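You operate a simulated robot arm through the tools that you are given. There is no shell and no other tool.

You are at the controls of a simulated robot arm. One attempt, no reset.

TASK
Switch on the service panel, then its yellow socket; open the air valve.
Fine: the main switch is under the clear cover; shut the cover again. Where these are worked on the way, their far stop is far enough and under half their travel is too little: main switch cover.

The check looks at the end state, three seconds after you hand in, the way a careful person would. Anything else that was tipped, shoved, dropped, spilled or broken makes it a failure. A push-on lid holds only when it is set on centred and level and pressed home; a screw cap is set on level and turned clockwise until tight.

THE ROBOT
A 6-joint arm with a two-finger parallel gripper, fixed in place. Base frame: the origin is at the foot of the arm, x ahead of it, y to its left, z up. Lengths are in m, angles in rad, forces in N, time in s.
With the tool pointing down near the work surface it reaches from about 0.2 to 0.44 m from the base axis. Its first joint turns from -2.007 to 2.007 rad. Payload 4.2 kg.
The TCP is the grasp point between the finger pads, 0.023 m short of the fingertips. In the tool frame z runs along the fingers and y along their closing line. The gripper opens to 0.094 m. The fingers are 0.038 m wide and 0.01 m thick; the gripper's body (0.054 by 0.096 m) begins 0.039 m behind the TCP.
Orientation is told as [roll, pitch, yaw] about the base's x, y, z axes, in that order, counted from this pose: with the fingers straight down and closing along the base's y, the tool's x points along the base's -x, its y along +y and its z along -z.

THE INTERFACE
- The arm moves only by the tool servo_tool. Its argument "rows" is one flat list of numbers, 7 for each row, row after row: the closure, from 0 (fully open) to 1 (shut), then the shift along the tool's x, y, z in m, then the turn, a rotation vector about the tool's x, y, z in rad. In form: [grip, dx, dy, dz, rx, ry, rz, grip, dx, dy, dz, rx, ry, rz, ...]. A call has 1 to 20 rows; each row shifts and turns the commanded pose from where the row before left it, along the tool's axes as they then stand. Each row takes 0.2 s and may step no farther than 0.05 m and 0.15 rad from the row before; otherwise, or with a gripper value out of range, the whole call is refused. A pose out of reach is approached as far as the arm can. The call stops where the force on the tool passes 50 N (or 10 N more than at its start, if that is more) or the arm is blocked; 0.2 s more then pass. The fingers move at their own pace (about 0.108 m/s each) and stop on an object; they squeeze with about 44 N. The grip force told is the motor's: it shows also when the fingers shut on nothing. Time passes only in rows, and 0.2 s behind the last, so rows that do not move let the fingers close. It gives the time, the measured TCP pose, the force on the tool (base axes), the opening and the grip force at its end, in the units of the frame above (readings bear some noise), with the torque about the TCP (base axes, N m) and any sound that the robot's microphone picked up.
- Cameras (640 x 400 px; columns grow to the right, rows downward): "scene" is fixed at [0.3989, -0.5017, 1.4706]; the picture's right is [0.93, -0.36, 0.00], its down [-0.15, -0.39, -0.91] and it looks along [0.32, 0.85, -0.42] (base axes); focal length 214 px, centre (320, 200). "wrist" rides on the gripper at [0.086, 0.016, -0.075] in the tool frame; the picture's right is [-0.18, 0.98, 0.00], its down [-0.58, -0.11, -0.81] and it looks along [-0.79, -0.15, 0.59] (tool axes); focal length 243 px, centre (320, 200). There is no depth. A picture from a camera that has moved, and an enlarged one, comes with that camera's place and axes in the base frame and with its lens.
- grab_frame(camera): a new picture of that camera. No time passes.
- slide_trunk(by): slides the trunk up (or, below 0, down) by that many m; the arm rides with it, the base frame stays. It gives what a move gives, with no picture.
- zoom(camera, box): a new picture of the part [left, top, right, bottom] of that camera's present view, enlarged. No time passes.
- sign_off(): hands the job in; it is judged then, once.

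Places have to be worked out from the pictures, the camera data and where the tool is seen. Open the gripper and draw the arm clear of the work before you hand the job in, unless the task says otherwise.

The tools are called after "Emit:" by a JSON object that holds its "name" and its "arguments". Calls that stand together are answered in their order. servo_tool: Moves the arm, as the interface text tells. Its arguments: {"type":"object","properties":{"rows":{"type":"array"}},"required":["rows"]} The other tools are called the same way: slide_trunk (by) slides the trunk up or down; grab_frame (camera) takes a picture; zoom (camera, box) takes an enlarged picture of a part of a camera's view; sign_off () hands the job in.

At the start:

```text
time: 0.0
eef_pos: [0.4143, 0.1375, 1.4997]
tool_rot: [0.0, 0.0, 0.001]
force: [-0.6, 0.0, 0.1]
torque: [0.0, 0.02, -0.01]
width: 0.0941
gripper_force: 0.1
trunk travel left (down, up): [-0.885, 0.105]
```

scene: 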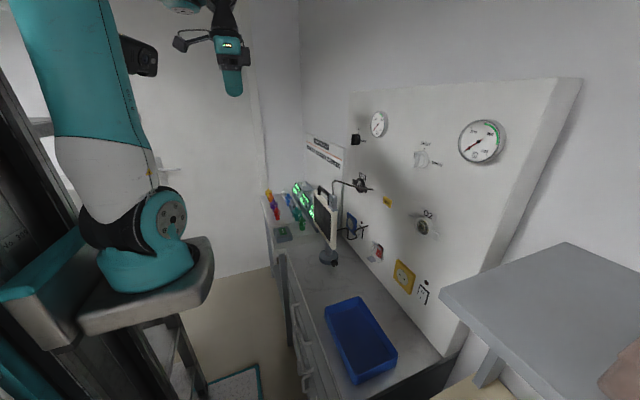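
wrist: 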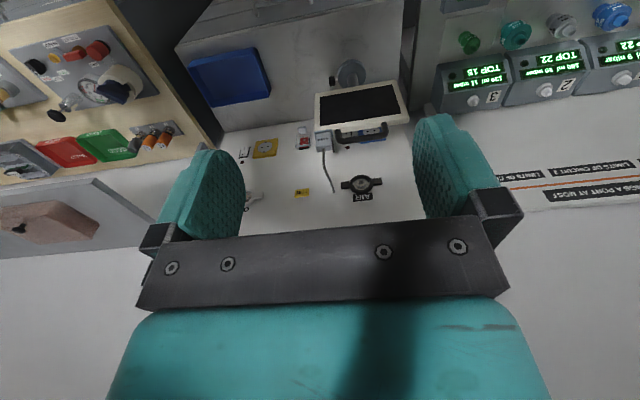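

I start by looking closer at the panel wall and the side board in both cameras to find the panel's main switch, the yellow socket and the air valve.

Emit:
{"name": "zoom", "arguments": {"camera": "scene", "box": [320, 100, 480, 200]}}

Emit:
{"name": "zoom", "arguments": {"camera": "scene", "box": [320, 200, 480, 300]}}

Emit:
{"name": "zoom", "arguments": {"camera": "wrist", "box": [220, 80, 430, 212]}}

Emit:
{"name": "zoom", "arguments": {"camera": "wrist", "box": [0, 10, 230, 180]}}

Emit:
{"name": "zoom", "arguments": {"camera": "scene", "box": [240, 120, 400, 280]}}

```text
4.00 times, centred on (400, 150) of scene
camera zoom: at [0.3989, -0.5017, 1.4706], right [0.93, -0.36, 0.0], down [-0.15, -0.39, -0.91], along [0.32, 0.85, -0.42], focal length 858 px, centre (0, 400)
```

zoom: 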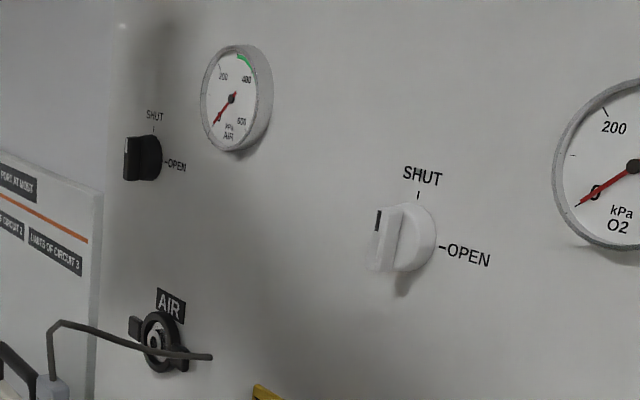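

```text
4.00 times, centred on (400, 250) of scene
camera zoom: at [0.3989, -0.5017, 1.4706], right [0.93, -0.36, 0.0], down [-0.15, -0.39, -0.91], along [0.32, 0.85, -0.42], focal length 858 px, centre (0, 0)
```

zoom: 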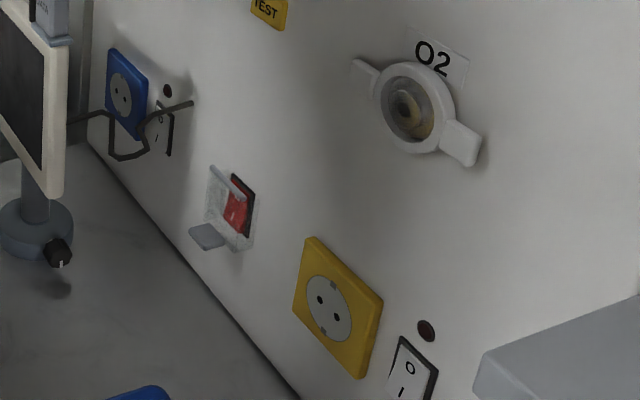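

```text
3.03 times, centred on (325, 146) of wrist
camera zoom: at [0.3271, 0.1539, 1.5747], right [0.18, 0.98, 0.0], down [0.58, -0.11, 0.81], along [0.79, -0.15, -0.59], focal length 735 px, centre (305, 364)
```

zoom: 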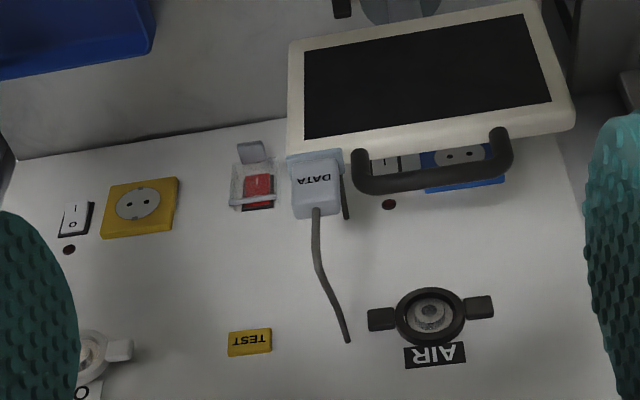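

```text
2.35 times, centred on (115, 95) of wrist
camera zoom: at [0.3271, 0.1539, 1.5747], right [0.18, 0.98, 0.0], down [0.58, -0.11, 0.81], along [0.79, -0.15, -0.59], focal length 571 px, centre (802, 447)
```

zoom: 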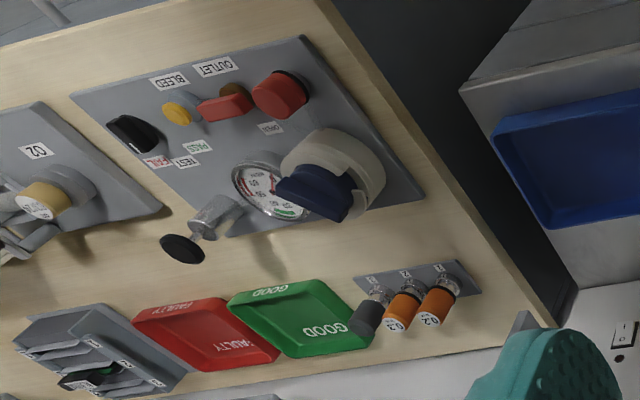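

```text
2.50 times, centred on (320, 200) of scene
camera zoom: at [0.3989, -0.5017, 1.4706], right [0.93, -0.36, 0.0], down [-0.15, -0.39, -0.91], along [0.32, 0.85, -0.42], focal length 536 px, centre (320, 200)
```

zoom: 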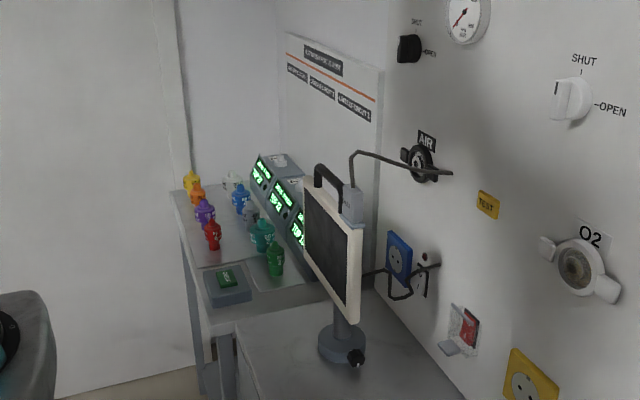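

The panel faces the robot at about x=0.82; the red main switch is near y=0.01, z=0.965, the yellow socket near y=-0.12, and the black air knob near y=0.19, z=1.34. I zoom tighter on each one.

Emit:
{"name": "zoom", "arguments": {"camera": "scene", "box": [364, 236, 396, 268]}}

Emit:
{"name": "zoom", "arguments": {"camera": "wrist", "box": [288, 118, 328, 158]}}

Emit:
{"name": "zoom", "arguments": {"camera": "scene", "box": [340, 120, 372, 150]}}

Emit:
{"name": "zoom", "arguments": {"camera": "scene", "box": [388, 256, 440, 308]}}

Emit:
{"name": "zoom", "arguments": {"camera": "scene", "box": [150, 0, 270, 110]}}

```text
12.50 times, centred on (380, 252) of scene
camera zoom: at [0.3989, -0.5017, 1.4706], right [0.93, -0.36, 0.0], down [-0.15, -0.39, -0.91], along [0.32, 0.85, -0.42], focal length 2681 px, centre (-430, -450)
```

zoom: 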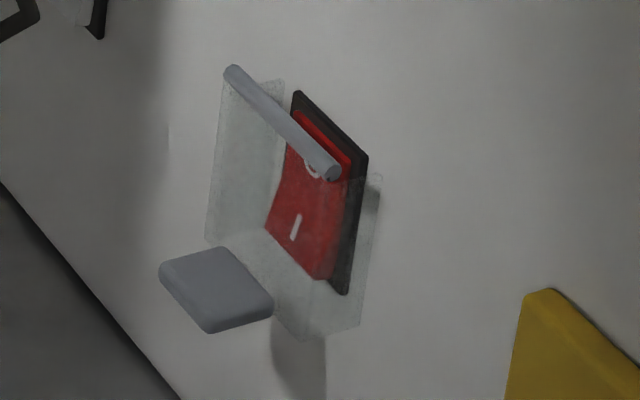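

```text
10.00 times, centred on (308, 138) of wrist
camera zoom: at [0.3271, 0.1539, 1.5747], right [0.18, 0.98, 0.0], down [0.58, -0.11, 0.81], along [0.79, -0.15, -0.59], focal length 2426 px, centre (440, 820)
```

zoom: 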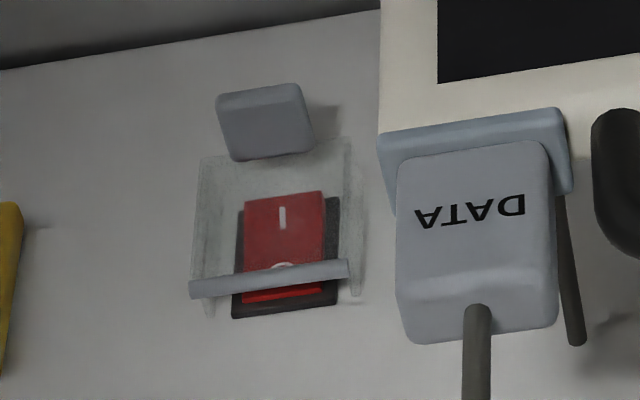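

```text
13.33 times, centred on (356, 135) of scene
camera zoom: at [0.3989, -0.5017, 1.4706], right [0.93, -0.36, 0.0], down [-0.15, -0.39, -0.91], along [0.32, 0.85, -0.42], focal length 2860 px, centre (-160, 1067)
```

zoom: 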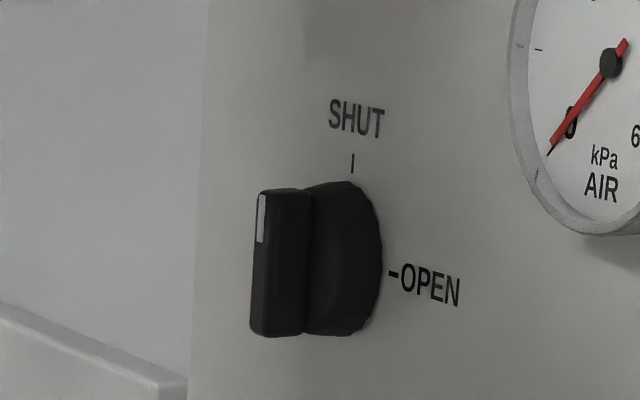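

```text
7.69 times, centred on (414, 282) of scene
camera zoom: at [0.3989, -0.5017, 1.4706], right [0.93, -0.36, 0.0], down [-0.15, -0.39, -0.91], along [0.32, 0.85, -0.42], focal length 1650 px, centre (-403, -431)
```

zoom: 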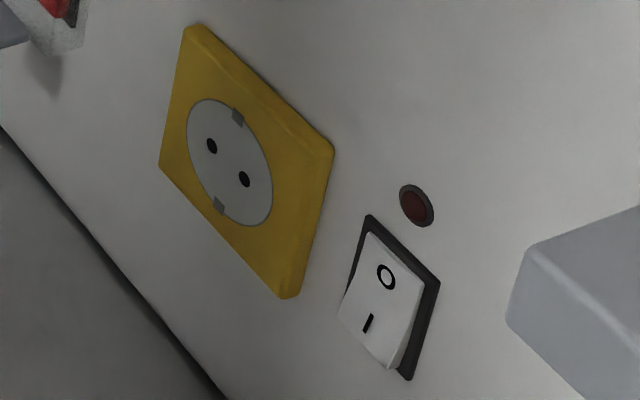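

```text
3.64 times, centred on (210, 55) of scene
camera zoom: at [0.3989, -0.5017, 1.4706], right [0.93, -0.36, 0.0], down [-0.15, -0.39, -0.91], along [0.32, 0.85, -0.42], focal length 780 px, centre (720, 727)
```

zoom: 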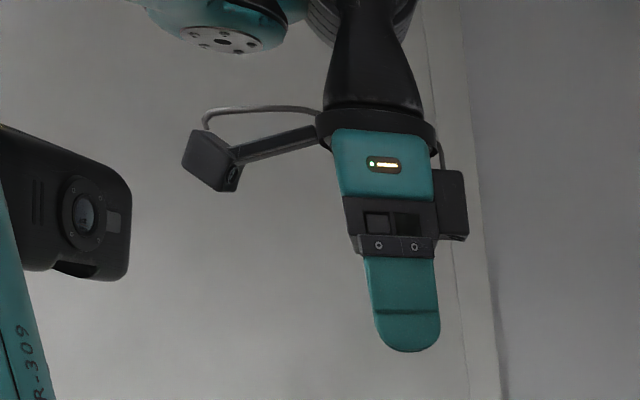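

Fingers are rounded paddles; the cover is a clear box hinged at the top with a pull tab at its bottom, and both rockers have "I" at the bottom. I first pitch the tool forward in a stage, moving slightly ahead, still high above everything.

Emit:
{"name": "servo_tool", "arguments": {"rows": [0, -0.015, 0, 0, 0, -0.1428, 0, 0, -0.01485, 0, 0.0021, 0, -0.1428, 0, 0, -0.0144, 0, 0.0042, 0, -0.1428, 0, 0, -0.01365, 0, 0.0062, 0, -0.1428, 0, 0, -0.0126, 0, 0.0081, 0, -0.1428, 0, 0, -0.0113, 0, 0.0098, 0, -0.1428, 0]}}

```text
time: 1.4
eef_pos: [0.5042, 0.1375, 1.5002]
tool_rot: [0.001, -0.859, -0.001]
force: [-0.1, 0.4, 0.0]
torque: [-0.01, 0.01, 0.01]
width: 0.0941
gripper_force: 0.2
trunk travel left (down, up): [-0.885, 0.105]
```

The pitch follows cleanly; I finish rotating to horizontal and continue forward slightly.

Emit:
{"name": "servo_tool", "arguments": {"rows": [0, -0.0098, 0, 0.0113, 0, -0.1428, 0, 0, -0.0081, 0, 0.0126, 0, -0.1428, 0, 0, -0.0062, 0, 0.01365, 0, -0.1428, 0, 0, -0.0042, 0, 0.0144, 0, -0.1428, 0, 0, -0.0021, 0, 0.01485, 0, -0.1428, 0, 0, 0, -0.05, 0, 0, 0, 0, 0, 0, -0.05, 0, 0, 0, 0, 0, 0, -0.05, 0, 0, 0, 0]}}

Emit:
{"name": "grab_frame", "arguments": {"camera": "scene"}}

Emit:
{"name": "grab_frame", "arguments": {"camera": "wrist"}}

```text
time: 3.2
eef_pos: [0.5777, -0.01, 1.5007]
tool_rot: [1.723, -1.571, -1.724]
force: [0.2, 1.4, -0.3]
torque: [0.01, -0.04, -0.03]
width: 0.0939
gripper_force: 0.0
trunk travel left (down, up): [-0.885, 0.105]
```

```text
taken
```

scene: 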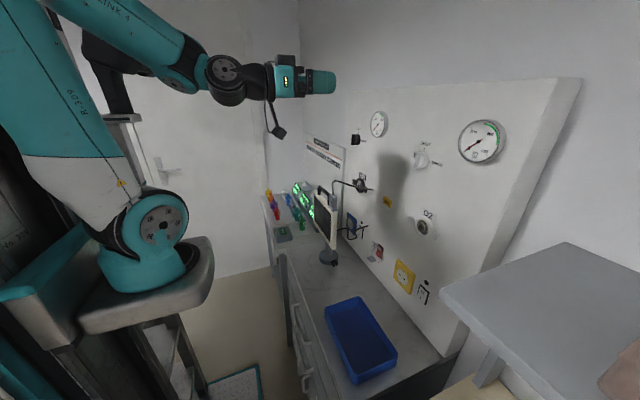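

```text
taken
camera wrist: at [0.5027, 0.006, 1.4133], right [0.0, 0.98, 0.18], down [-0.81, -0.11, 0.58], along [0.59, -0.15, 0.79], focal length 243 px, centre (320, 200)
```

wrist: 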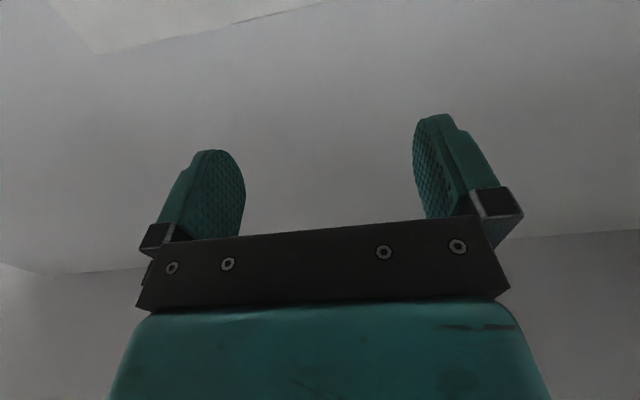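

The arm hangs from a high elbow, so the tool can travel low without fouling the table. I roll the tool by −90° so the closing line is vertical (body slim beside the monitor, camera on the -y side), and close the fingers.

Emit:
{"name": "servo_tool", "arguments": {"rows": [0, 0, 0, 0, 0, 0, -0.1428, 0, 0, 0, 0, 0, 0, -0.1428, 0, 0, 0, 0, 0, 0, -0.1428, 0.5, 0, 0, 0, 0, 0, -0.1428, 1, 0, 0, 0, 0, 0, -0.1428, 1, 0, 0, 0, 0, 0, -0.1428, 1, 0, 0, 0, 0, 0, -0.1428, 1, 0, 0, 0, 0, 0, -0.1428, 1, 0, 0, 0, 0, 0, -0.1428, 1, 0, 0, 0, 0, 0, -0.1428, 1, 0, 0, 0, 0, 0, -0.1428]}}

Emit:
{"name": "grab_frame", "arguments": {"camera": "scene"}}

Emit:
{"name": "grab_frame", "arguments": {"camera": "wrist"}}

```text
time: 5.6
eef_pos: [0.5784, -0.0126, 1.4996]
tool_rot: [-1.571, 0.003, 1.57]
force: [-0.1, -0.7, 0.7]
torque: [-0.03, 0.0, 0.0]
width: 0.0006
gripper_force: 42.1
trunk travel left (down, up): [-0.885, 0.105]
```

```text
taken
```

scene: 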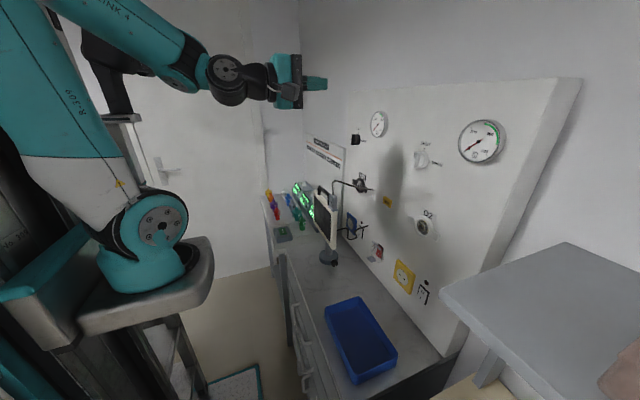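

```text
taken
camera wrist: at [0.5043, -0.0991, 1.484], right [0.0, 0.18, -0.98], down [-0.81, 0.58, 0.11], along [0.59, 0.79, 0.15], focal length 243 px, centre (320, 200)
```

wrist: 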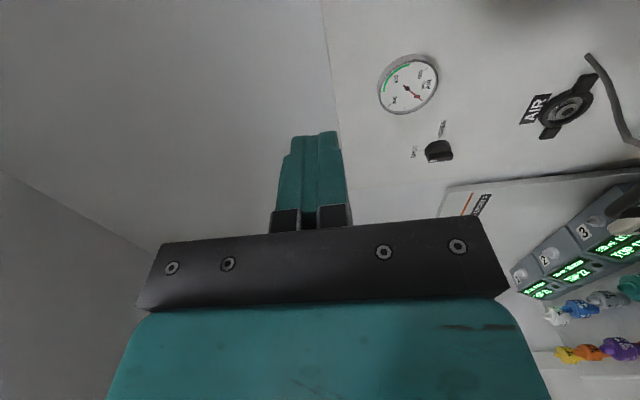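

Tool is now horizontal with closing line vertical (base +x = tool z, base +y = −tool x, base +z = −tool y). I slide the trunk down 0.38 to bring the tool to about z=1.12 with x=0.6, well clear of the panel and the monitor's right edge at y≈0.08.

Emit:
{"name": "slide_trunk", "arguments": {"by": -0.38}}

Emit:
{"name": "grab_frame", "arguments": {"camera": "scene"}}

Emit:
{"name": "grab_frame", "arguments": {"camera": "wrist"}}

```text
time: 9.3
eef_pos: [0.5782, -0.0122, 1.12]
tool_rot: [-1.57, 0.001, 1.571]
force: [0.5, -0.2, -0.8]
torque: [0.01, -0.02, 0.0]
width: 0.0
gripper_force: 42.6
trunk travel left (down, up): [-0.505, 0.485]
```

```text
taken
```

scene: 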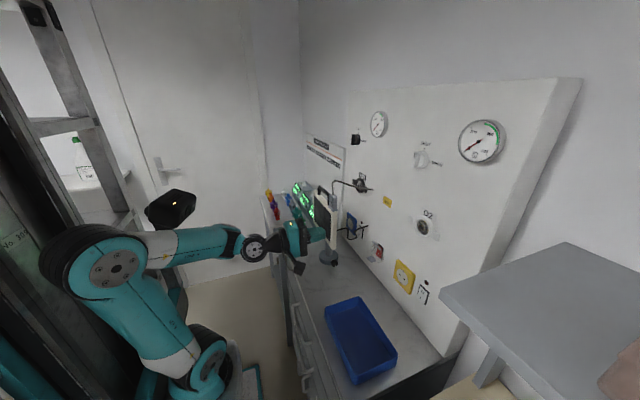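

```text
taken
camera wrist: at [0.5042, -0.099, 1.1038], right [0.0, 0.18, -0.98], down [-0.81, 0.58, 0.11], along [0.59, 0.79, 0.15], focal length 243 px, centre (320, 200)
```

wrist: 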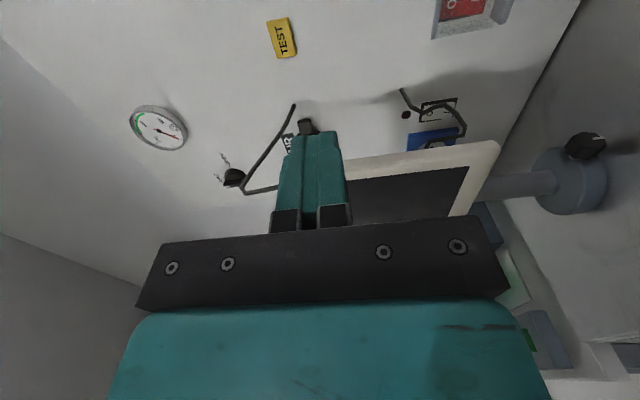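

The red switch is visible at the upper right of the wrist view. I lower the trunk by another 0.15 so the tool is level with it and look again.

Emit:
{"name": "slide_trunk", "arguments": {"by": -0.15}}

Emit:
{"name": "zoom", "arguments": {"camera": "wrist", "box": [220, 0, 460, 150]}}

Emit:
{"name": "grab_frame", "arguments": {"camera": "wrist"}}

Emit:
{"name": "grab_frame", "arguments": {"camera": "scene"}}

```text
time: 11.0
eef_pos: [0.5784, -0.0128, 0.9702]
tool_rot: [-1.572, -0.001, 1.572]
force: [0.3, 0.0, 0.8]
torque: [0.01, 0.01, -0.03]
width: 0.0
gripper_force: 42.4
trunk travel left (down, up): [-0.355, 0.635]
```

```text
2.67 times, centred on (340, 75) of wrist
camera zoom: at [0.5042, -0.099, 0.9538], right [0.0, 0.18, -0.98], down [-0.81, 0.58, 0.11], along [0.59, 0.79, 0.15], focal length 647 px, centre (267, 533)
```

zoom: 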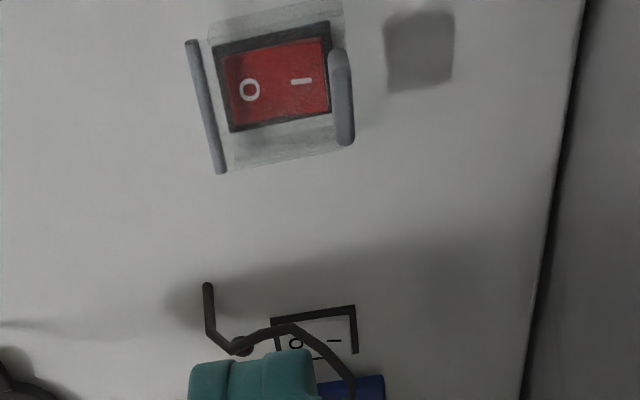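

```text
taken
camera wrist: at [0.5042, -0.099, 0.9538], right [0.0, 0.18, -0.98], down [-0.81, 0.58, 0.11], along [0.59, 0.79, 0.15], focal length 243 px, centre (320, 200)
```

wrist: 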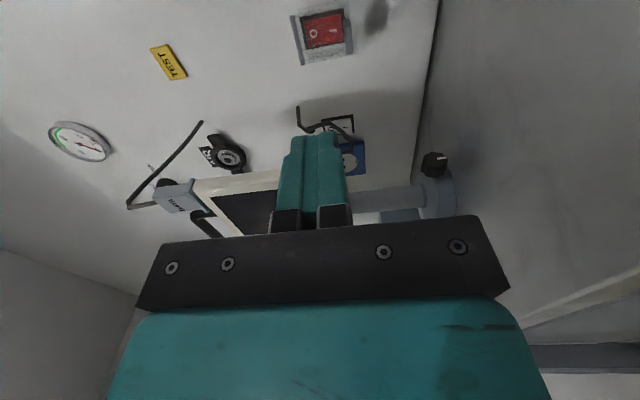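

```text
taken
```

scene: 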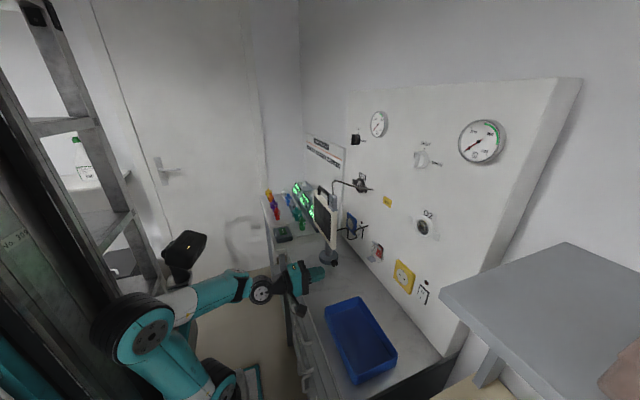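

Switch centre comes out near (0.823, 0.008, 0.969), the hinge bar at z≈1.00 and the tab at z≈0.94 reaching ~0.04 off the panel. The side-mounted camera would come near the blue tray's rim, so I roll another −90° (camera on top) and pitch the tool 15° downward to keep the wrist clear of the table.

Emit:
{"name": "servo_tool", "arguments": {"rows": [1, 0, 0, 0, 0, 0, -0.1428, 1, 0, 0, 0, 0, 0, -0.1428, 1, 0, 0, 0, 0, 0, -0.1428, 1, 0, 0, 0, 0, 0, -0.1428, 1, 0, 0, 0, 0, 0, -0.1428, 1, 0, 0, 0, 0, 0, -0.1428, 1, 0, 0, 0, 0, 0, -0.1428, 1, 0, 0, 0, 0, 0, -0.1428, 1, 0, 0, 0, 0, 0, -0.1428, 1, 0, 0, 0, 0, 0, -0.1428, 1, 0, 0, 0, 0, 0, -0.1428, 1, 0, 0, 0, 0, -0.13, 0, 1, 0, 0, 0, 0, -0.13, 0]}}

Emit:
{"name": "grab_frame", "arguments": {"camera": "wrist"}}

Emit:
{"name": "grab_frame", "arguments": {"camera": "scene"}}

```text
time: 13.8
eef_pos: [0.5896, -0.002, 0.964]
tool_rot: [0.002, 1.309, 3.141]
force: [-0.5, -0.3, 0.0]
torque: [0.01, 0.03, 0.0]
width: 0.0002
gripper_force: 42.3
out of reach, approached as far as the arm can: row 12, 13
trunk travel left (down, up): [-0.355, 0.635]
```

```text
taken
camera wrist: at [0.5403, -0.0172, 1.0664], right [-0.05, -0.98, -0.18], down [-0.93, 0.11, -0.35], along [0.37, 0.15, -0.92], focal length 243 px, centre (320, 200)
```

wrist: 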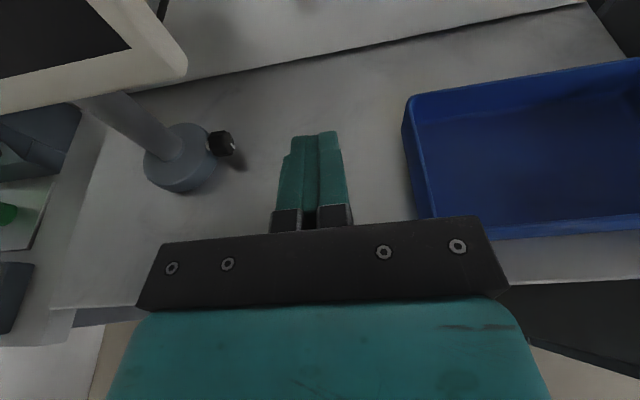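

```text
taken
```

scene: 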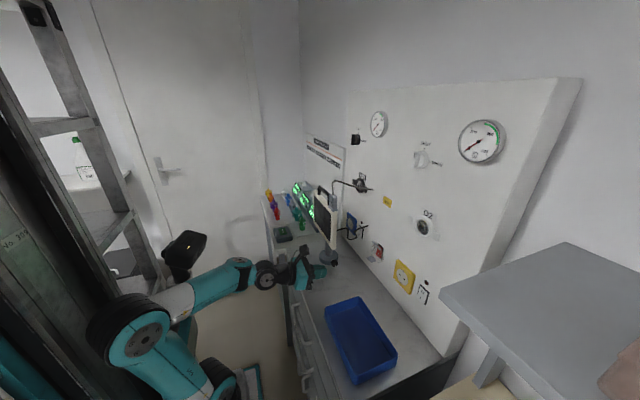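

The roll of −π runs into a joint limit when y is negative (it was "approached as far as it can"), so I back the roll off by 0.3 rad to keep margin and check the pose.

Emit:
{"name": "servo_tool", "arguments": {"rows": [1, 0, 0, 0, 0, 0, 0.15, 1, 0, 0, 0, 0, 0, 0.15, 1, 0, 0, 0, 0, 0, 0]}}

```text
time: 14.6
eef_pos: [0.5893, -0.0018, 0.9639]
tool_rot: [-0.84, 1.176, 2.26]
force: [-1.0, -0.1, 1.0]
torque: [0.0, 0.02, 0.01]
width: 0.0004
gripper_force: 41.9
trunk travel left (down, up): [-0.355, 0.635]
```

Position is steady with the roll margin. I lower the trunk by 0.064 so the fingers will pass under the cover's tab (tab underside ≈0.935), then advance with small steps.

Emit:
{"name": "slide_trunk", "arguments": {"by": -0.064}}

Emit:
{"name": "servo_tool", "arguments": {"rows": [1, 0.00446, -0.0108, 0.029, 0, 0, 0, 1, 0.00743, -0.0023, 0.029, 0, 0, 0, 1, 0.00743, -0.0023, 0.029, 0, 0, 0, 1, 0.00743, -0.0023, 0.029, 0, 0, 0]}}

Emit:
{"name": "grab_frame", "arguments": {"camera": "wrist"}}

Emit:
{"name": "grab_frame", "arguments": {"camera": "scene"}}

```text
time: 15.7
eef_pos: [0.5897, -0.0009, 0.8995]
tool_rot: [-0.836, 1.175, 2.263]
force: [0.2, 0.1, 0.7]
torque: [0.02, -0.01, -0.03]
width: 0.0001
gripper_force: 42.0
trunk travel left (down, up): [-0.291, 0.699]
```

```text
time: 16.6
eef_pos: [0.7091, 0.0088, 0.901]
tool_rot: [-0.836, 1.176, 2.262]
force: [0.1, -0.1, -0.3]
torque: [0.01, 0.02, -0.02]
width: 0.0001
gripper_force: 41.8
trunk travel left (down, up): [-0.291, 0.699]
```

```text
taken
camera wrist: at [0.6571, -0.0331, 0.9952], right [-0.12, -0.88, -0.45], down [-0.91, 0.28, -0.3], along [0.39, 0.38, -0.84], focal length 243 px, centre (320, 200)
```

wrist: 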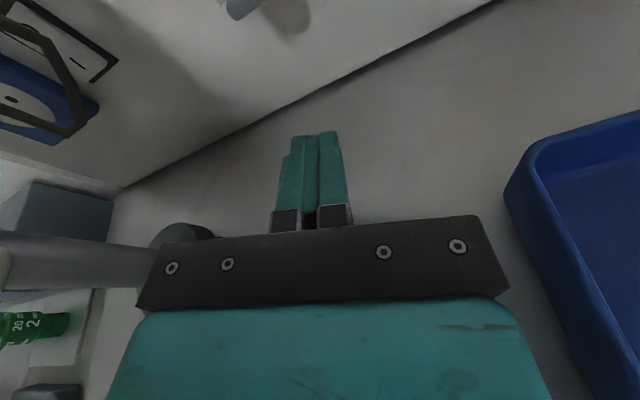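

```text
taken
```

scene: 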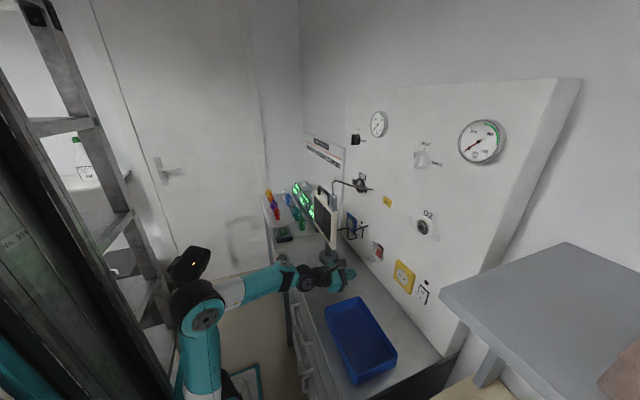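

The tab shows at the top of the wrist view. I zoom on the scene camera and the wrist top to refine the relation before going underneath it.

Emit:
{"name": "zoom", "arguments": {"camera": "scene", "box": [330, 230, 400, 300]}}

Emit:
{"name": "zoom", "arguments": {"camera": "wrist", "box": [200, 0, 380, 160]}}

```text
5.71 times, centred on (365, 265) of scene
camera zoom: at [0.3989, -0.5017, 1.4706], right [0.93, -0.36, 0.0], down [-0.15, -0.39, -0.91], along [0.32, 0.85, -0.42], focal length 1226 px, centre (63, -171)
```

zoom: 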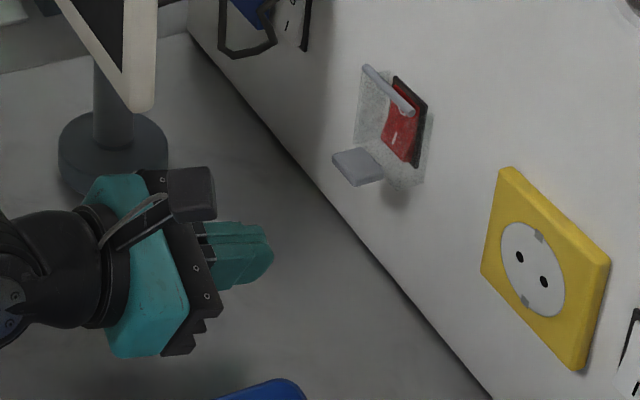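

```text
2.50 times, centred on (290, 80) of wrist
camera zoom: at [0.6571, -0.0331, 0.9952], right [-0.12, -0.88, -0.45], down [-0.91, 0.28, -0.3], along [0.39, 0.38, -0.84], focal length 606 px, centre (395, 500)
```

zoom: 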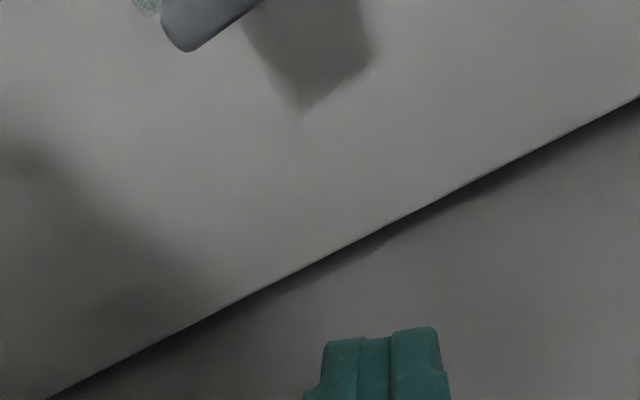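

Finger and tab positions agree between both cameras within ~3 mm (tab outer edge ≈(0.782, 0.009, 0.945)). I advance to put the fingertips under the tab with clearance, stopping short of the box wall.

Emit:
{"name": "servo_tool", "arguments": {"rows": [1, 0.0052, -0.0016, 0.0203, 0, 0, 0, 1, 0.0052, -0.0016, 0.0203, 0, 0, 0, 1, 0.0052, -0.0016, 0.0203, 0, 0, 0]}}

Emit:
{"name": "zoom", "arguments": {"camera": "scene", "box": [330, 230, 400, 300]}}

Emit:
{"name": "grab_frame", "arguments": {"camera": "wrist"}}

```text
time: 17.4
eef_pos: [0.7732, 0.0079, 0.9004]
tool_rot: [-0.839, 1.176, 2.262]
force: [0.1, 0.1, 0.1]
torque: [0.01, 0.05, 0.01]
width: 0.0
gripper_force: 43.0
trunk travel left (down, up): [-0.291, 0.699]
```

```text
5.71 times, centred on (365, 265) of scene
camera zoom: at [0.3989, -0.5017, 1.4706], right [0.93, -0.36, 0.0], down [-0.15, -0.39, -0.91], along [0.32, 0.85, -0.42], focal length 1226 px, centre (63, -171)
```

zoom: 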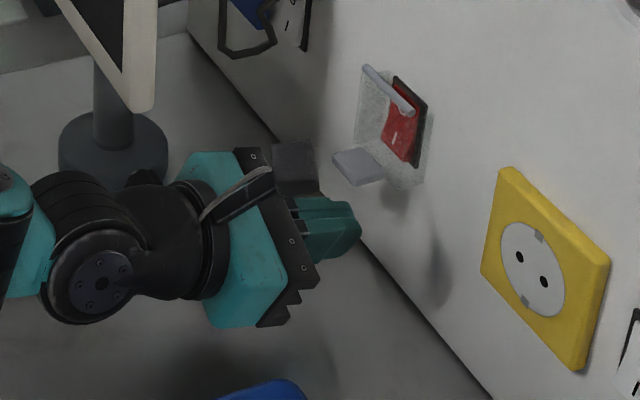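

```text
taken
camera wrist: at [0.7209, -0.0338, 0.9949], right [-0.12, -0.88, -0.45], down [-0.91, 0.28, -0.3], along [0.39, 0.38, -0.84], focal length 243 px, centre (320, 200)
```

wrist: 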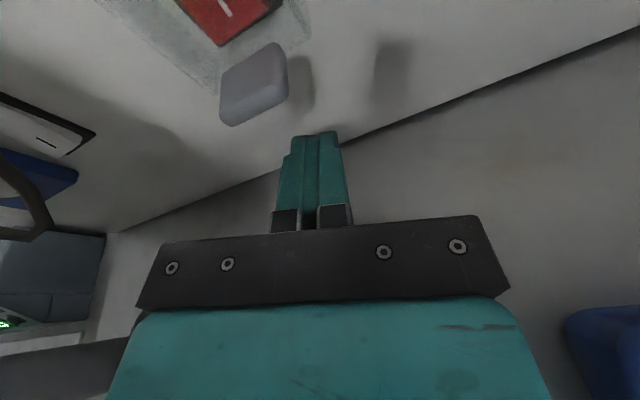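

The finger is squarely under the tab (both at y≈0.008). I raise in small steps to contact and start lifting, watching the force.

Emit:
{"name": "servo_tool", "arguments": {"rows": [1, 0.00923, -0.00286, -0.00259, 0, 0, 0, 1, 0.00923, -0.00286, -0.00259, 0, 0, 0, 1, 0.00923, -0.00286, -0.00259, 0, 0, 0]}}

Emit:
{"name": "zoom", "arguments": {"camera": "scene", "box": [330, 230, 400, 300]}}

Emit:
{"name": "grab_frame", "arguments": {"camera": "wrist"}}

```text
time: 18.2
eef_pos: [0.7722, 0.0078, 0.9226]
tool_rot: [-0.808, 1.17, 2.289]
force: [-11.6, -2.3, -23.8]
torque: [-0.08, 0.09, 0.04]
width: 0.0
gripper_force: 42.7
trunk travel left (down, up): [-0.291, 0.699]
```

```text
5.71 times, centred on (365, 265) of scene
camera zoom: at [0.3989, -0.5017, 1.4706], right [0.93, -0.36, 0.0], down [-0.15, -0.39, -0.91], along [0.32, 0.85, -0.42], focal length 1226 px, centre (63, -171)
```

zoom: 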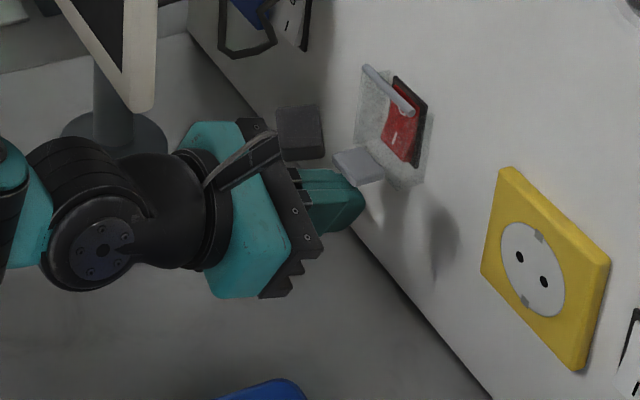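

```text
taken
camera wrist: at [0.7222, -0.0332, 1.0182], right [-0.13, -0.89, -0.45], down [-0.92, 0.28, -0.29], along [0.38, 0.37, -0.85], focal length 243 px, centre (320, 200)
```

wrist: 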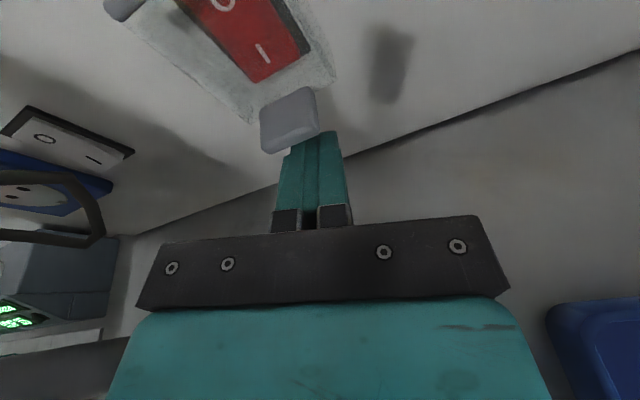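

The cover did not move: 24 N up with the sloped finger pushes the tab inward rather than rotating it. I'll back out, roll to put the closing line vertical, level the tool, and grip the tab to swing it outward along its arc instead.

Emit:
{"name": "servo_tool", "arguments": {"rows": [1, -0.01845, 0.0057, 0.0052, 0, 0, 0, 1, -0.01114, 0.00344, -0.0435, 0, 0, 0, 1, -0.01114, 0.00344, -0.0435, 0, 0, 0, 1, 0, 0, 0, 0, 0, 0.1412, 1, 0, 0, 0, 0, 0, 0.1412, 1, 0, 0, 0, 0, 0, 0.1412, 1, 0, 0, 0, 0, 0, 0.1412, 1, 0, 0, 0, 0, 0, 0.1412, 1, 0, 0, 0, 0, 0, 0.1412, 1, 0, 0, 0, 0, 0, 0.1412, 1, 0, 0, 0, 0, 0, 0.1412, 0.7, 0, 0, 0, 0, 0, 0.1412]}}

```text
time: 20.9
eef_pos: [0.6832, 0.0077, 0.9095]
tool_rot: [-1.311, -0.004, 1.568]
force: [-0.2, -0.5, -0.1]
torque: [0.01, 0.0, 0.0]
width: 0.0281
gripper_force: 0.1
trunk travel left (down, up): [-0.291, 0.699]
```

Clear of the tab. I raise the trunk by 0.034 to tab height, level the tool, open the fingers partly, and look.

Emit:
{"name": "slide_trunk", "arguments": {"by": 0.034}}

Emit:
{"name": "servo_tool", "arguments": {"rows": [0.6, 0, 0, 0, 0.13, 0, 0, 0.6, 0, 0, 0, 0.13, 0, 0, 0.6, 0, 0, 0.02, 0, 0, 0]}}

Emit:
{"name": "grab_frame", "arguments": {"camera": "wrist"}}

Emit:
{"name": "zoom", "arguments": {"camera": "scene", "box": [320, 220, 400, 300]}}

```text
time: 21.6
eef_pos: [0.6829, 0.0084, 0.9438]
tool_rot: [-1.312, 0.001, 1.569]
force: [-0.3, 0.2, -0.1]
torque: [-0.01, 0.0, 0.0]
width: 0.0282
gripper_force: 0.0
trunk travel left (down, up): [-0.325, 0.665]
```

```text
time: 22.4
eef_pos: [0.7014, 0.009, 0.943]
tool_rot: [-1.573, 0.001, 1.571]
force: [0.2, 0.4, 0.7]
torque: [-0.01, -0.01, 0.02]
width: 0.0378
gripper_force: 0.1
trunk travel left (down, up): [-0.325, 0.665]
```

```text
taken
camera wrist: at [0.6284, -0.0785, 0.9266], right [0.0, 0.18, -0.98], down [-0.81, 0.58, 0.11], along [0.59, 0.79, 0.15], focal length 243 px, centre (320, 200)
```

wrist: 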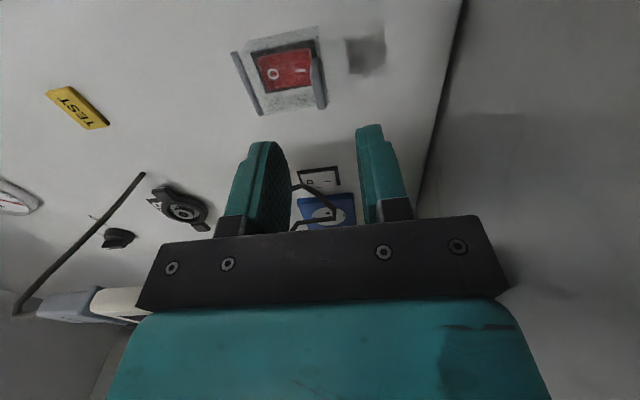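

```text
5.00 times, centred on (360, 260) of scene
camera zoom: at [0.3989, -0.5017, 1.4706], right [0.93, -0.36, 0.0], down [-0.15, -0.39, -0.91], along [0.32, 0.85, -0.42], focal length 1072 px, centre (120, -100)
```

zoom: 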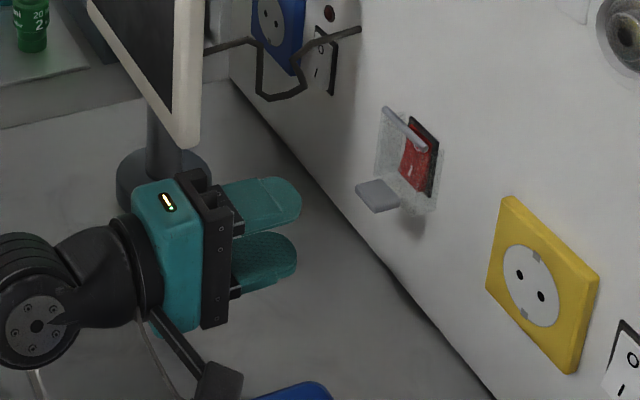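

The tab appears nearly in line with the gap's centre plane. I zoom to measure the tab's height against the tool's mid-plane.

Emit:
{"name": "zoom", "arguments": {"camera": "wrist", "box": [220, 20, 400, 140]}}

```text
3.33 times, centred on (310, 80) of wrist
camera zoom: at [0.6284, -0.0785, 0.9266], right [0.0, 0.18, -0.98], down [-0.81, 0.58, 0.11], along [0.59, 0.79, 0.15], focal length 809 px, centre (353, 600)
```

zoom: 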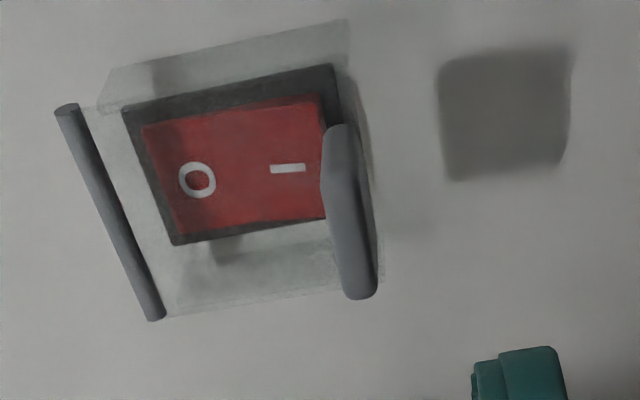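

The tab is centred on the tool's mid-plane (z≈0.943, y≈0.006). I advance so the fingers straddle the tab, tips stopping just short of the box front.

Emit:
{"name": "servo_tool", "arguments": {"rows": [0.6, 0.003, 0, 0.025, 0, 0, 0, 0.6, 0, 0, 0.025, 0, 0, 0, 0.6, 0, 0, 0.0236, 0, 0, 0]}}

Emit:
{"name": "grab_frame", "arguments": {"camera": "wrist"}}

Emit:
{"name": "zoom", "arguments": {"camera": "scene", "box": [330, 220, 400, 290]}}

```text
time: 23.2
eef_pos: [0.7755, 0.0058, 0.9423]
tool_rot: [-1.572, 0.0, 1.57]
force: [0.5, -0.7, 0.4]
torque: [0.02, 0.0, -0.03]
width: 0.0377
gripper_force: 0.1
trunk travel left (down, up): [-0.325, 0.665]
```

```text
taken
camera wrist: at [0.7015, -0.0805, 0.9261], right [0.0, 0.18, -0.98], down [-0.81, 0.58, 0.11], along [0.59, 0.79, 0.15], focal length 243 px, centre (320, 200)
```

wrist: 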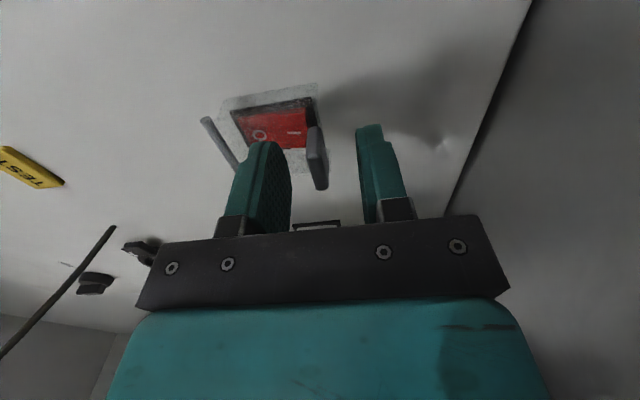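

```text
5.71 times, centred on (365, 255) of scene
camera zoom: at [0.3989, -0.5017, 1.4706], right [0.93, -0.36, 0.0], down [-0.15, -0.39, -0.91], along [0.32, 0.85, -0.42], focal length 1226 px, centre (63, -114)
```

zoom: 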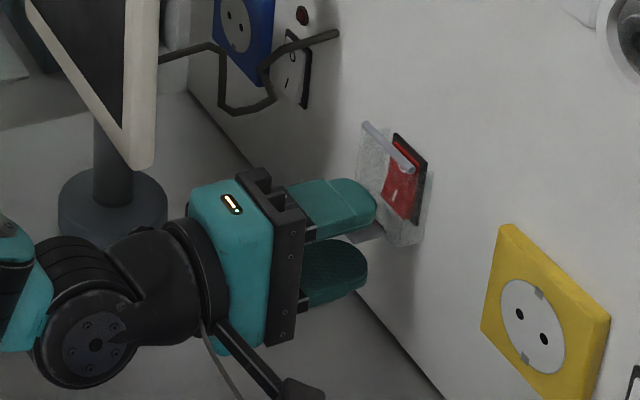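

The tab sits between the fingers. I close on it.

Emit:
{"name": "servo_tool", "arguments": {"rows": [0.85, 0, 0, 0, 0, 0, 0, 1, 0, 0, 0, 0, 0, 0, 1, 0, 0, 0, 0, 0, 0]}}

Emit:
{"name": "grab_frame", "arguments": {"camera": "wrist"}}

```text
time: 24.0
eef_pos: [0.7764, 0.0055, 0.9429]
tool_rot: [-1.574, -0.003, 1.572]
force: [8.1, 0.1, 11.1]
torque: [-0.06, 0.07, 0.12]
width: 0.0075
gripper_force: 44.5
trunk travel left (down, up): [-0.325, 0.665]
```

```text
taken
camera wrist: at [0.7014, -0.0806, 0.9273], right [0.0, 0.19, -0.98], down [-0.81, 0.58, 0.11], along [0.59, 0.79, 0.15], focal length 243 px, centre (320, 200)
```

wrist: 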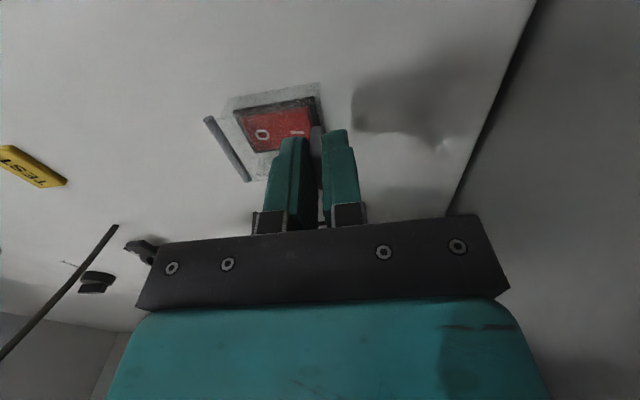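

Gripped the tab (7.5 mm thick). I swing it along the estimated hinge arc (constant tool-frame step plus pitch), two rows first to check the forces.

Emit:
{"name": "servo_tool", "arguments": {"rows": [1, 0, -0.0052, -0.007, -0.13, 0, 0, 1, 0, -0.0052, -0.007, -0.13, 0, 0]}}

Emit:
{"name": "zoom", "arguments": {"camera": "scene", "box": [330, 220, 400, 290]}}

```text
time: 24.6
eef_pos: [0.7627, 0.0074, 0.956]
tool_rot: [-1.312, -0.001, 1.572]
force: [3.0, 5.5, 8.2]
torque: [-0.19, -0.19, -0.88]
width: 0.0075
gripper_force: 45.6
trunk travel left (down, up): [-0.325, 0.665]
```

```text
5.71 times, centred on (365, 255) of scene
camera zoom: at [0.3989, -0.5017, 1.4706], right [0.93, -0.36, 0.0], down [-0.15, -0.39, -0.91], along [0.32, 0.85, -0.42], focal length 1226 px, centre (63, -114)
```

zoom: 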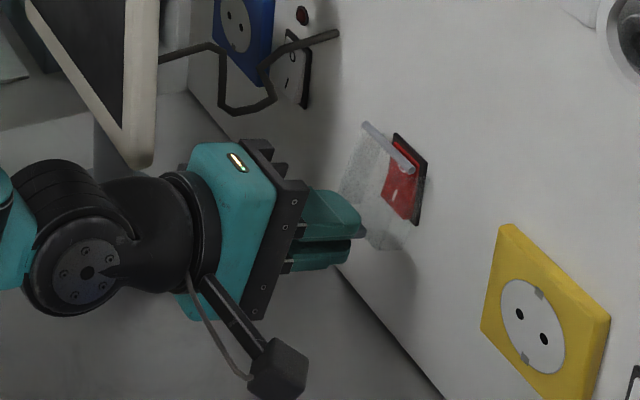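

The cover is swinging open about the grey bar with low force. I continue along the arc.

Emit:
{"name": "servo_tool", "arguments": {"rows": [1, 0, -0.0049, -0.007, -0.13, 0, 0, 1, 0, -0.0049, -0.007, -0.13, 0, 0, 1, 0, -0.0049, -0.007, -0.13, 0, 0]}}

Emit:
{"name": "zoom", "arguments": {"camera": "scene", "box": [330, 210, 400, 280]}}

Emit:
{"name": "grab_frame", "arguments": {"camera": "wrist"}}

```text
time: 25.4
eef_pos: [0.7503, 0.0061, 0.9751]
tool_rot: [-0.918, 0.001, 1.572]
force: [-7.0, 7.8, 1.0]
torque: [-0.04, -0.25, -0.22]
width: 0.007
gripper_force: 44.8
trunk travel left (down, up): [-0.325, 0.665]
```

```text
5.71 times, centred on (365, 245) of scene
camera zoom: at [0.3989, -0.5017, 1.4706], right [0.93, -0.36, 0.0], down [-0.15, -0.39, -0.91], along [0.32, 0.85, -0.42], focal length 1226 px, centre (63, -57)
```

zoom: 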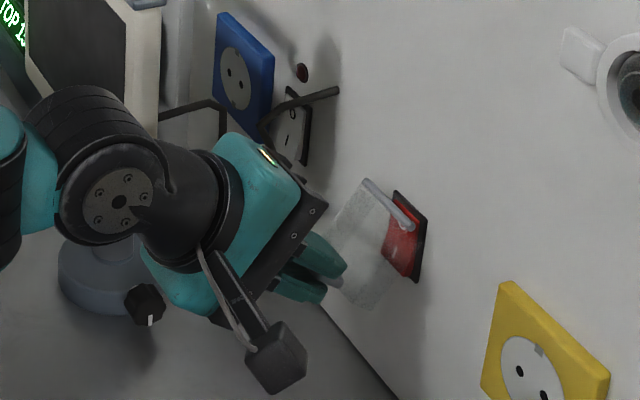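

```text
taken
camera wrist: at [0.6808, -0.0807, 1.0082], right [-0.6, 0.18, -0.78], down [-0.58, 0.58, 0.58], along [0.56, 0.79, -0.24], focal length 243 px, centre (320, 200)
```

wrist: 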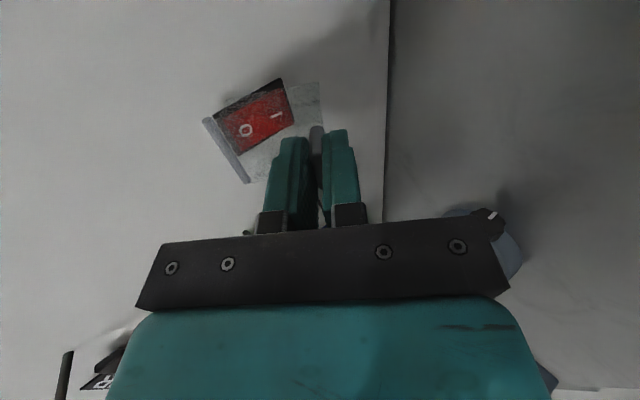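

Opening smoothly (~37°). I continue three more steps.

Emit:
{"name": "servo_tool", "arguments": {"rows": [1, 0, -0.0046, -0.0068, -0.13, 0, 0, 1, 0, -0.0046, -0.0068, -0.13, 0, 0, 1, 0, -0.0046, -0.0068, -0.13, 0, 0]}}

Emit:
{"name": "zoom", "arguments": {"camera": "scene", "box": [330, 210, 400, 280]}}

Emit:
{"name": "grab_frame", "arguments": {"camera": "wrist"}}

```text
time: 26.2
eef_pos: [0.7447, 0.0062, 1.0009]
tool_rot: [-0.534, 0.0, 1.569]
force: [16.4, 13.9, 10.2]
torque: [-0.68, -0.74, -0.53]
width: 0.0075
gripper_force: 45.1
trunk travel left (down, up): [-0.325, 0.665]
```

```text
5.71 times, centred on (365, 245) of scene
camera zoom: at [0.3989, -0.5017, 1.4706], right [0.93, -0.36, 0.0], down [-0.15, -0.39, -0.91], along [0.32, 0.85, -0.42], focal length 1226 px, centre (63, -57)
```

zoom: 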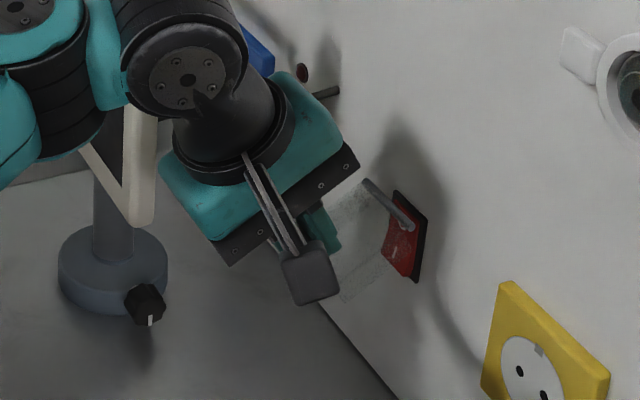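

```text
taken
camera wrist: at [0.6933, -0.0805, 1.0564], right [-0.85, 0.18, -0.5], down [-0.32, 0.58, 0.75], along [0.43, 0.79, -0.43], focal length 243 px, centre (320, 200)
```

wrist: 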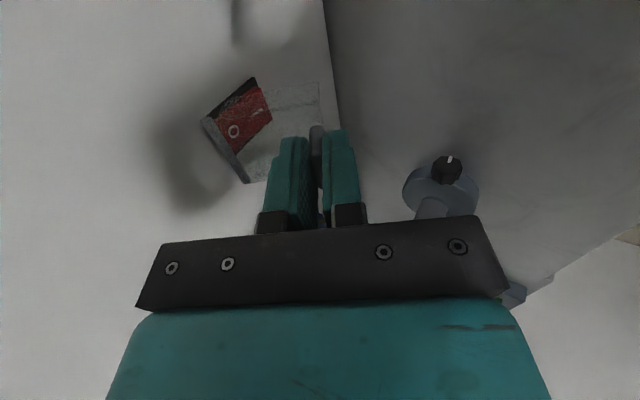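

About 60° open; remaining force is mainly along −tool y so I need slightly larger upward steps. First I check the arm's clearance from the monitor in the full scene view.

Emit:
{"name": "zoom", "arguments": {"camera": "scene", "box": [200, 150, 440, 300]}}

```text
2.67 times, centred on (320, 225) of scene
camera zoom: at [0.3989, -0.5017, 1.4706], right [0.93, -0.36, 0.0], down [-0.15, -0.39, -0.91], along [0.32, 0.85, -0.42], focal length 572 px, centre (320, 133)
```

zoom: 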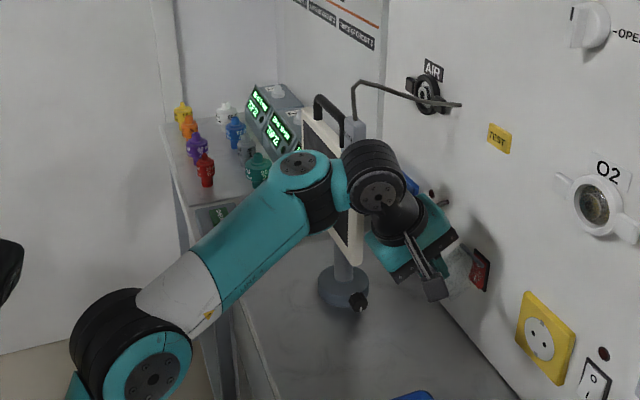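

There is roughly 3–4 cm between the wrist and the monitor's plug. I continue opening with corrected steps.

Emit:
{"name": "servo_tool", "arguments": {"rows": [1, 0, -0.0068, -0.0066, -0.13, 0, 0, 1, 0, -0.0068, -0.0066, -0.13, 0, 0]}}

Emit:
{"name": "zoom", "arguments": {"camera": "scene", "box": [200, 150, 440, 300]}}

Emit:
{"name": "grab_frame", "arguments": {"camera": "wrist"}}

```text
time: 26.5
eef_pos: [0.7441, 0.0056, 1.002]
tool_rot: [-0.536, 0.006, 1.568]
force: [19.1, 7.4, 6.3]
torque: [-0.32, -0.47, -0.36]
width: 0.0076
gripper_force: 45.2
out of reach, approached as far as the arm can: row 1
trunk travel left (down, up): [-0.325, 0.665]
stopped in row 1: the force on the tool passed its limit at 79 N (the readings are from after the stop); the commanded pose is now the measured one
```

```text
2.67 times, centred on (320, 225) of scene
camera zoom: at [0.3989, -0.5017, 1.4706], right [0.93, -0.36, 0.0], down [-0.15, -0.39, -0.91], along [0.32, 0.85, -0.42], focal length 572 px, centre (320, 133)
```

zoom: 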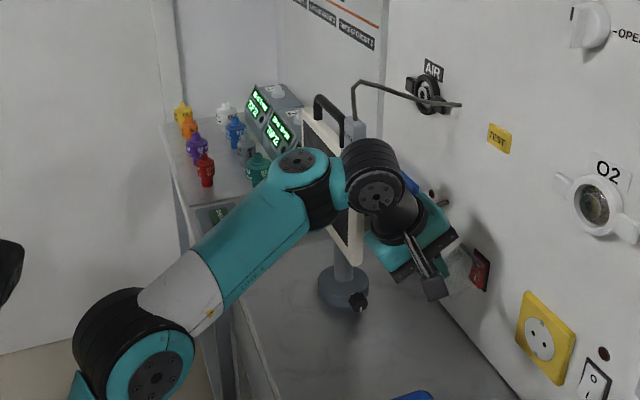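

```text
taken
camera wrist: at [0.693, -0.0801, 1.0574], right [-0.85, 0.18, -0.5], down [-0.32, 0.59, 0.75], along [0.43, 0.79, -0.44], focal length 243 px, centre (320, 200)
```

wrist: 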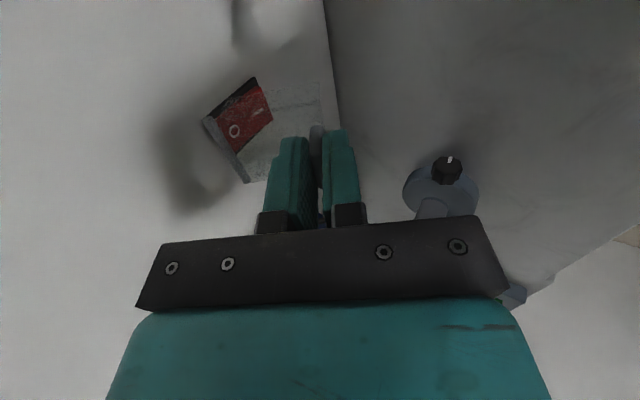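

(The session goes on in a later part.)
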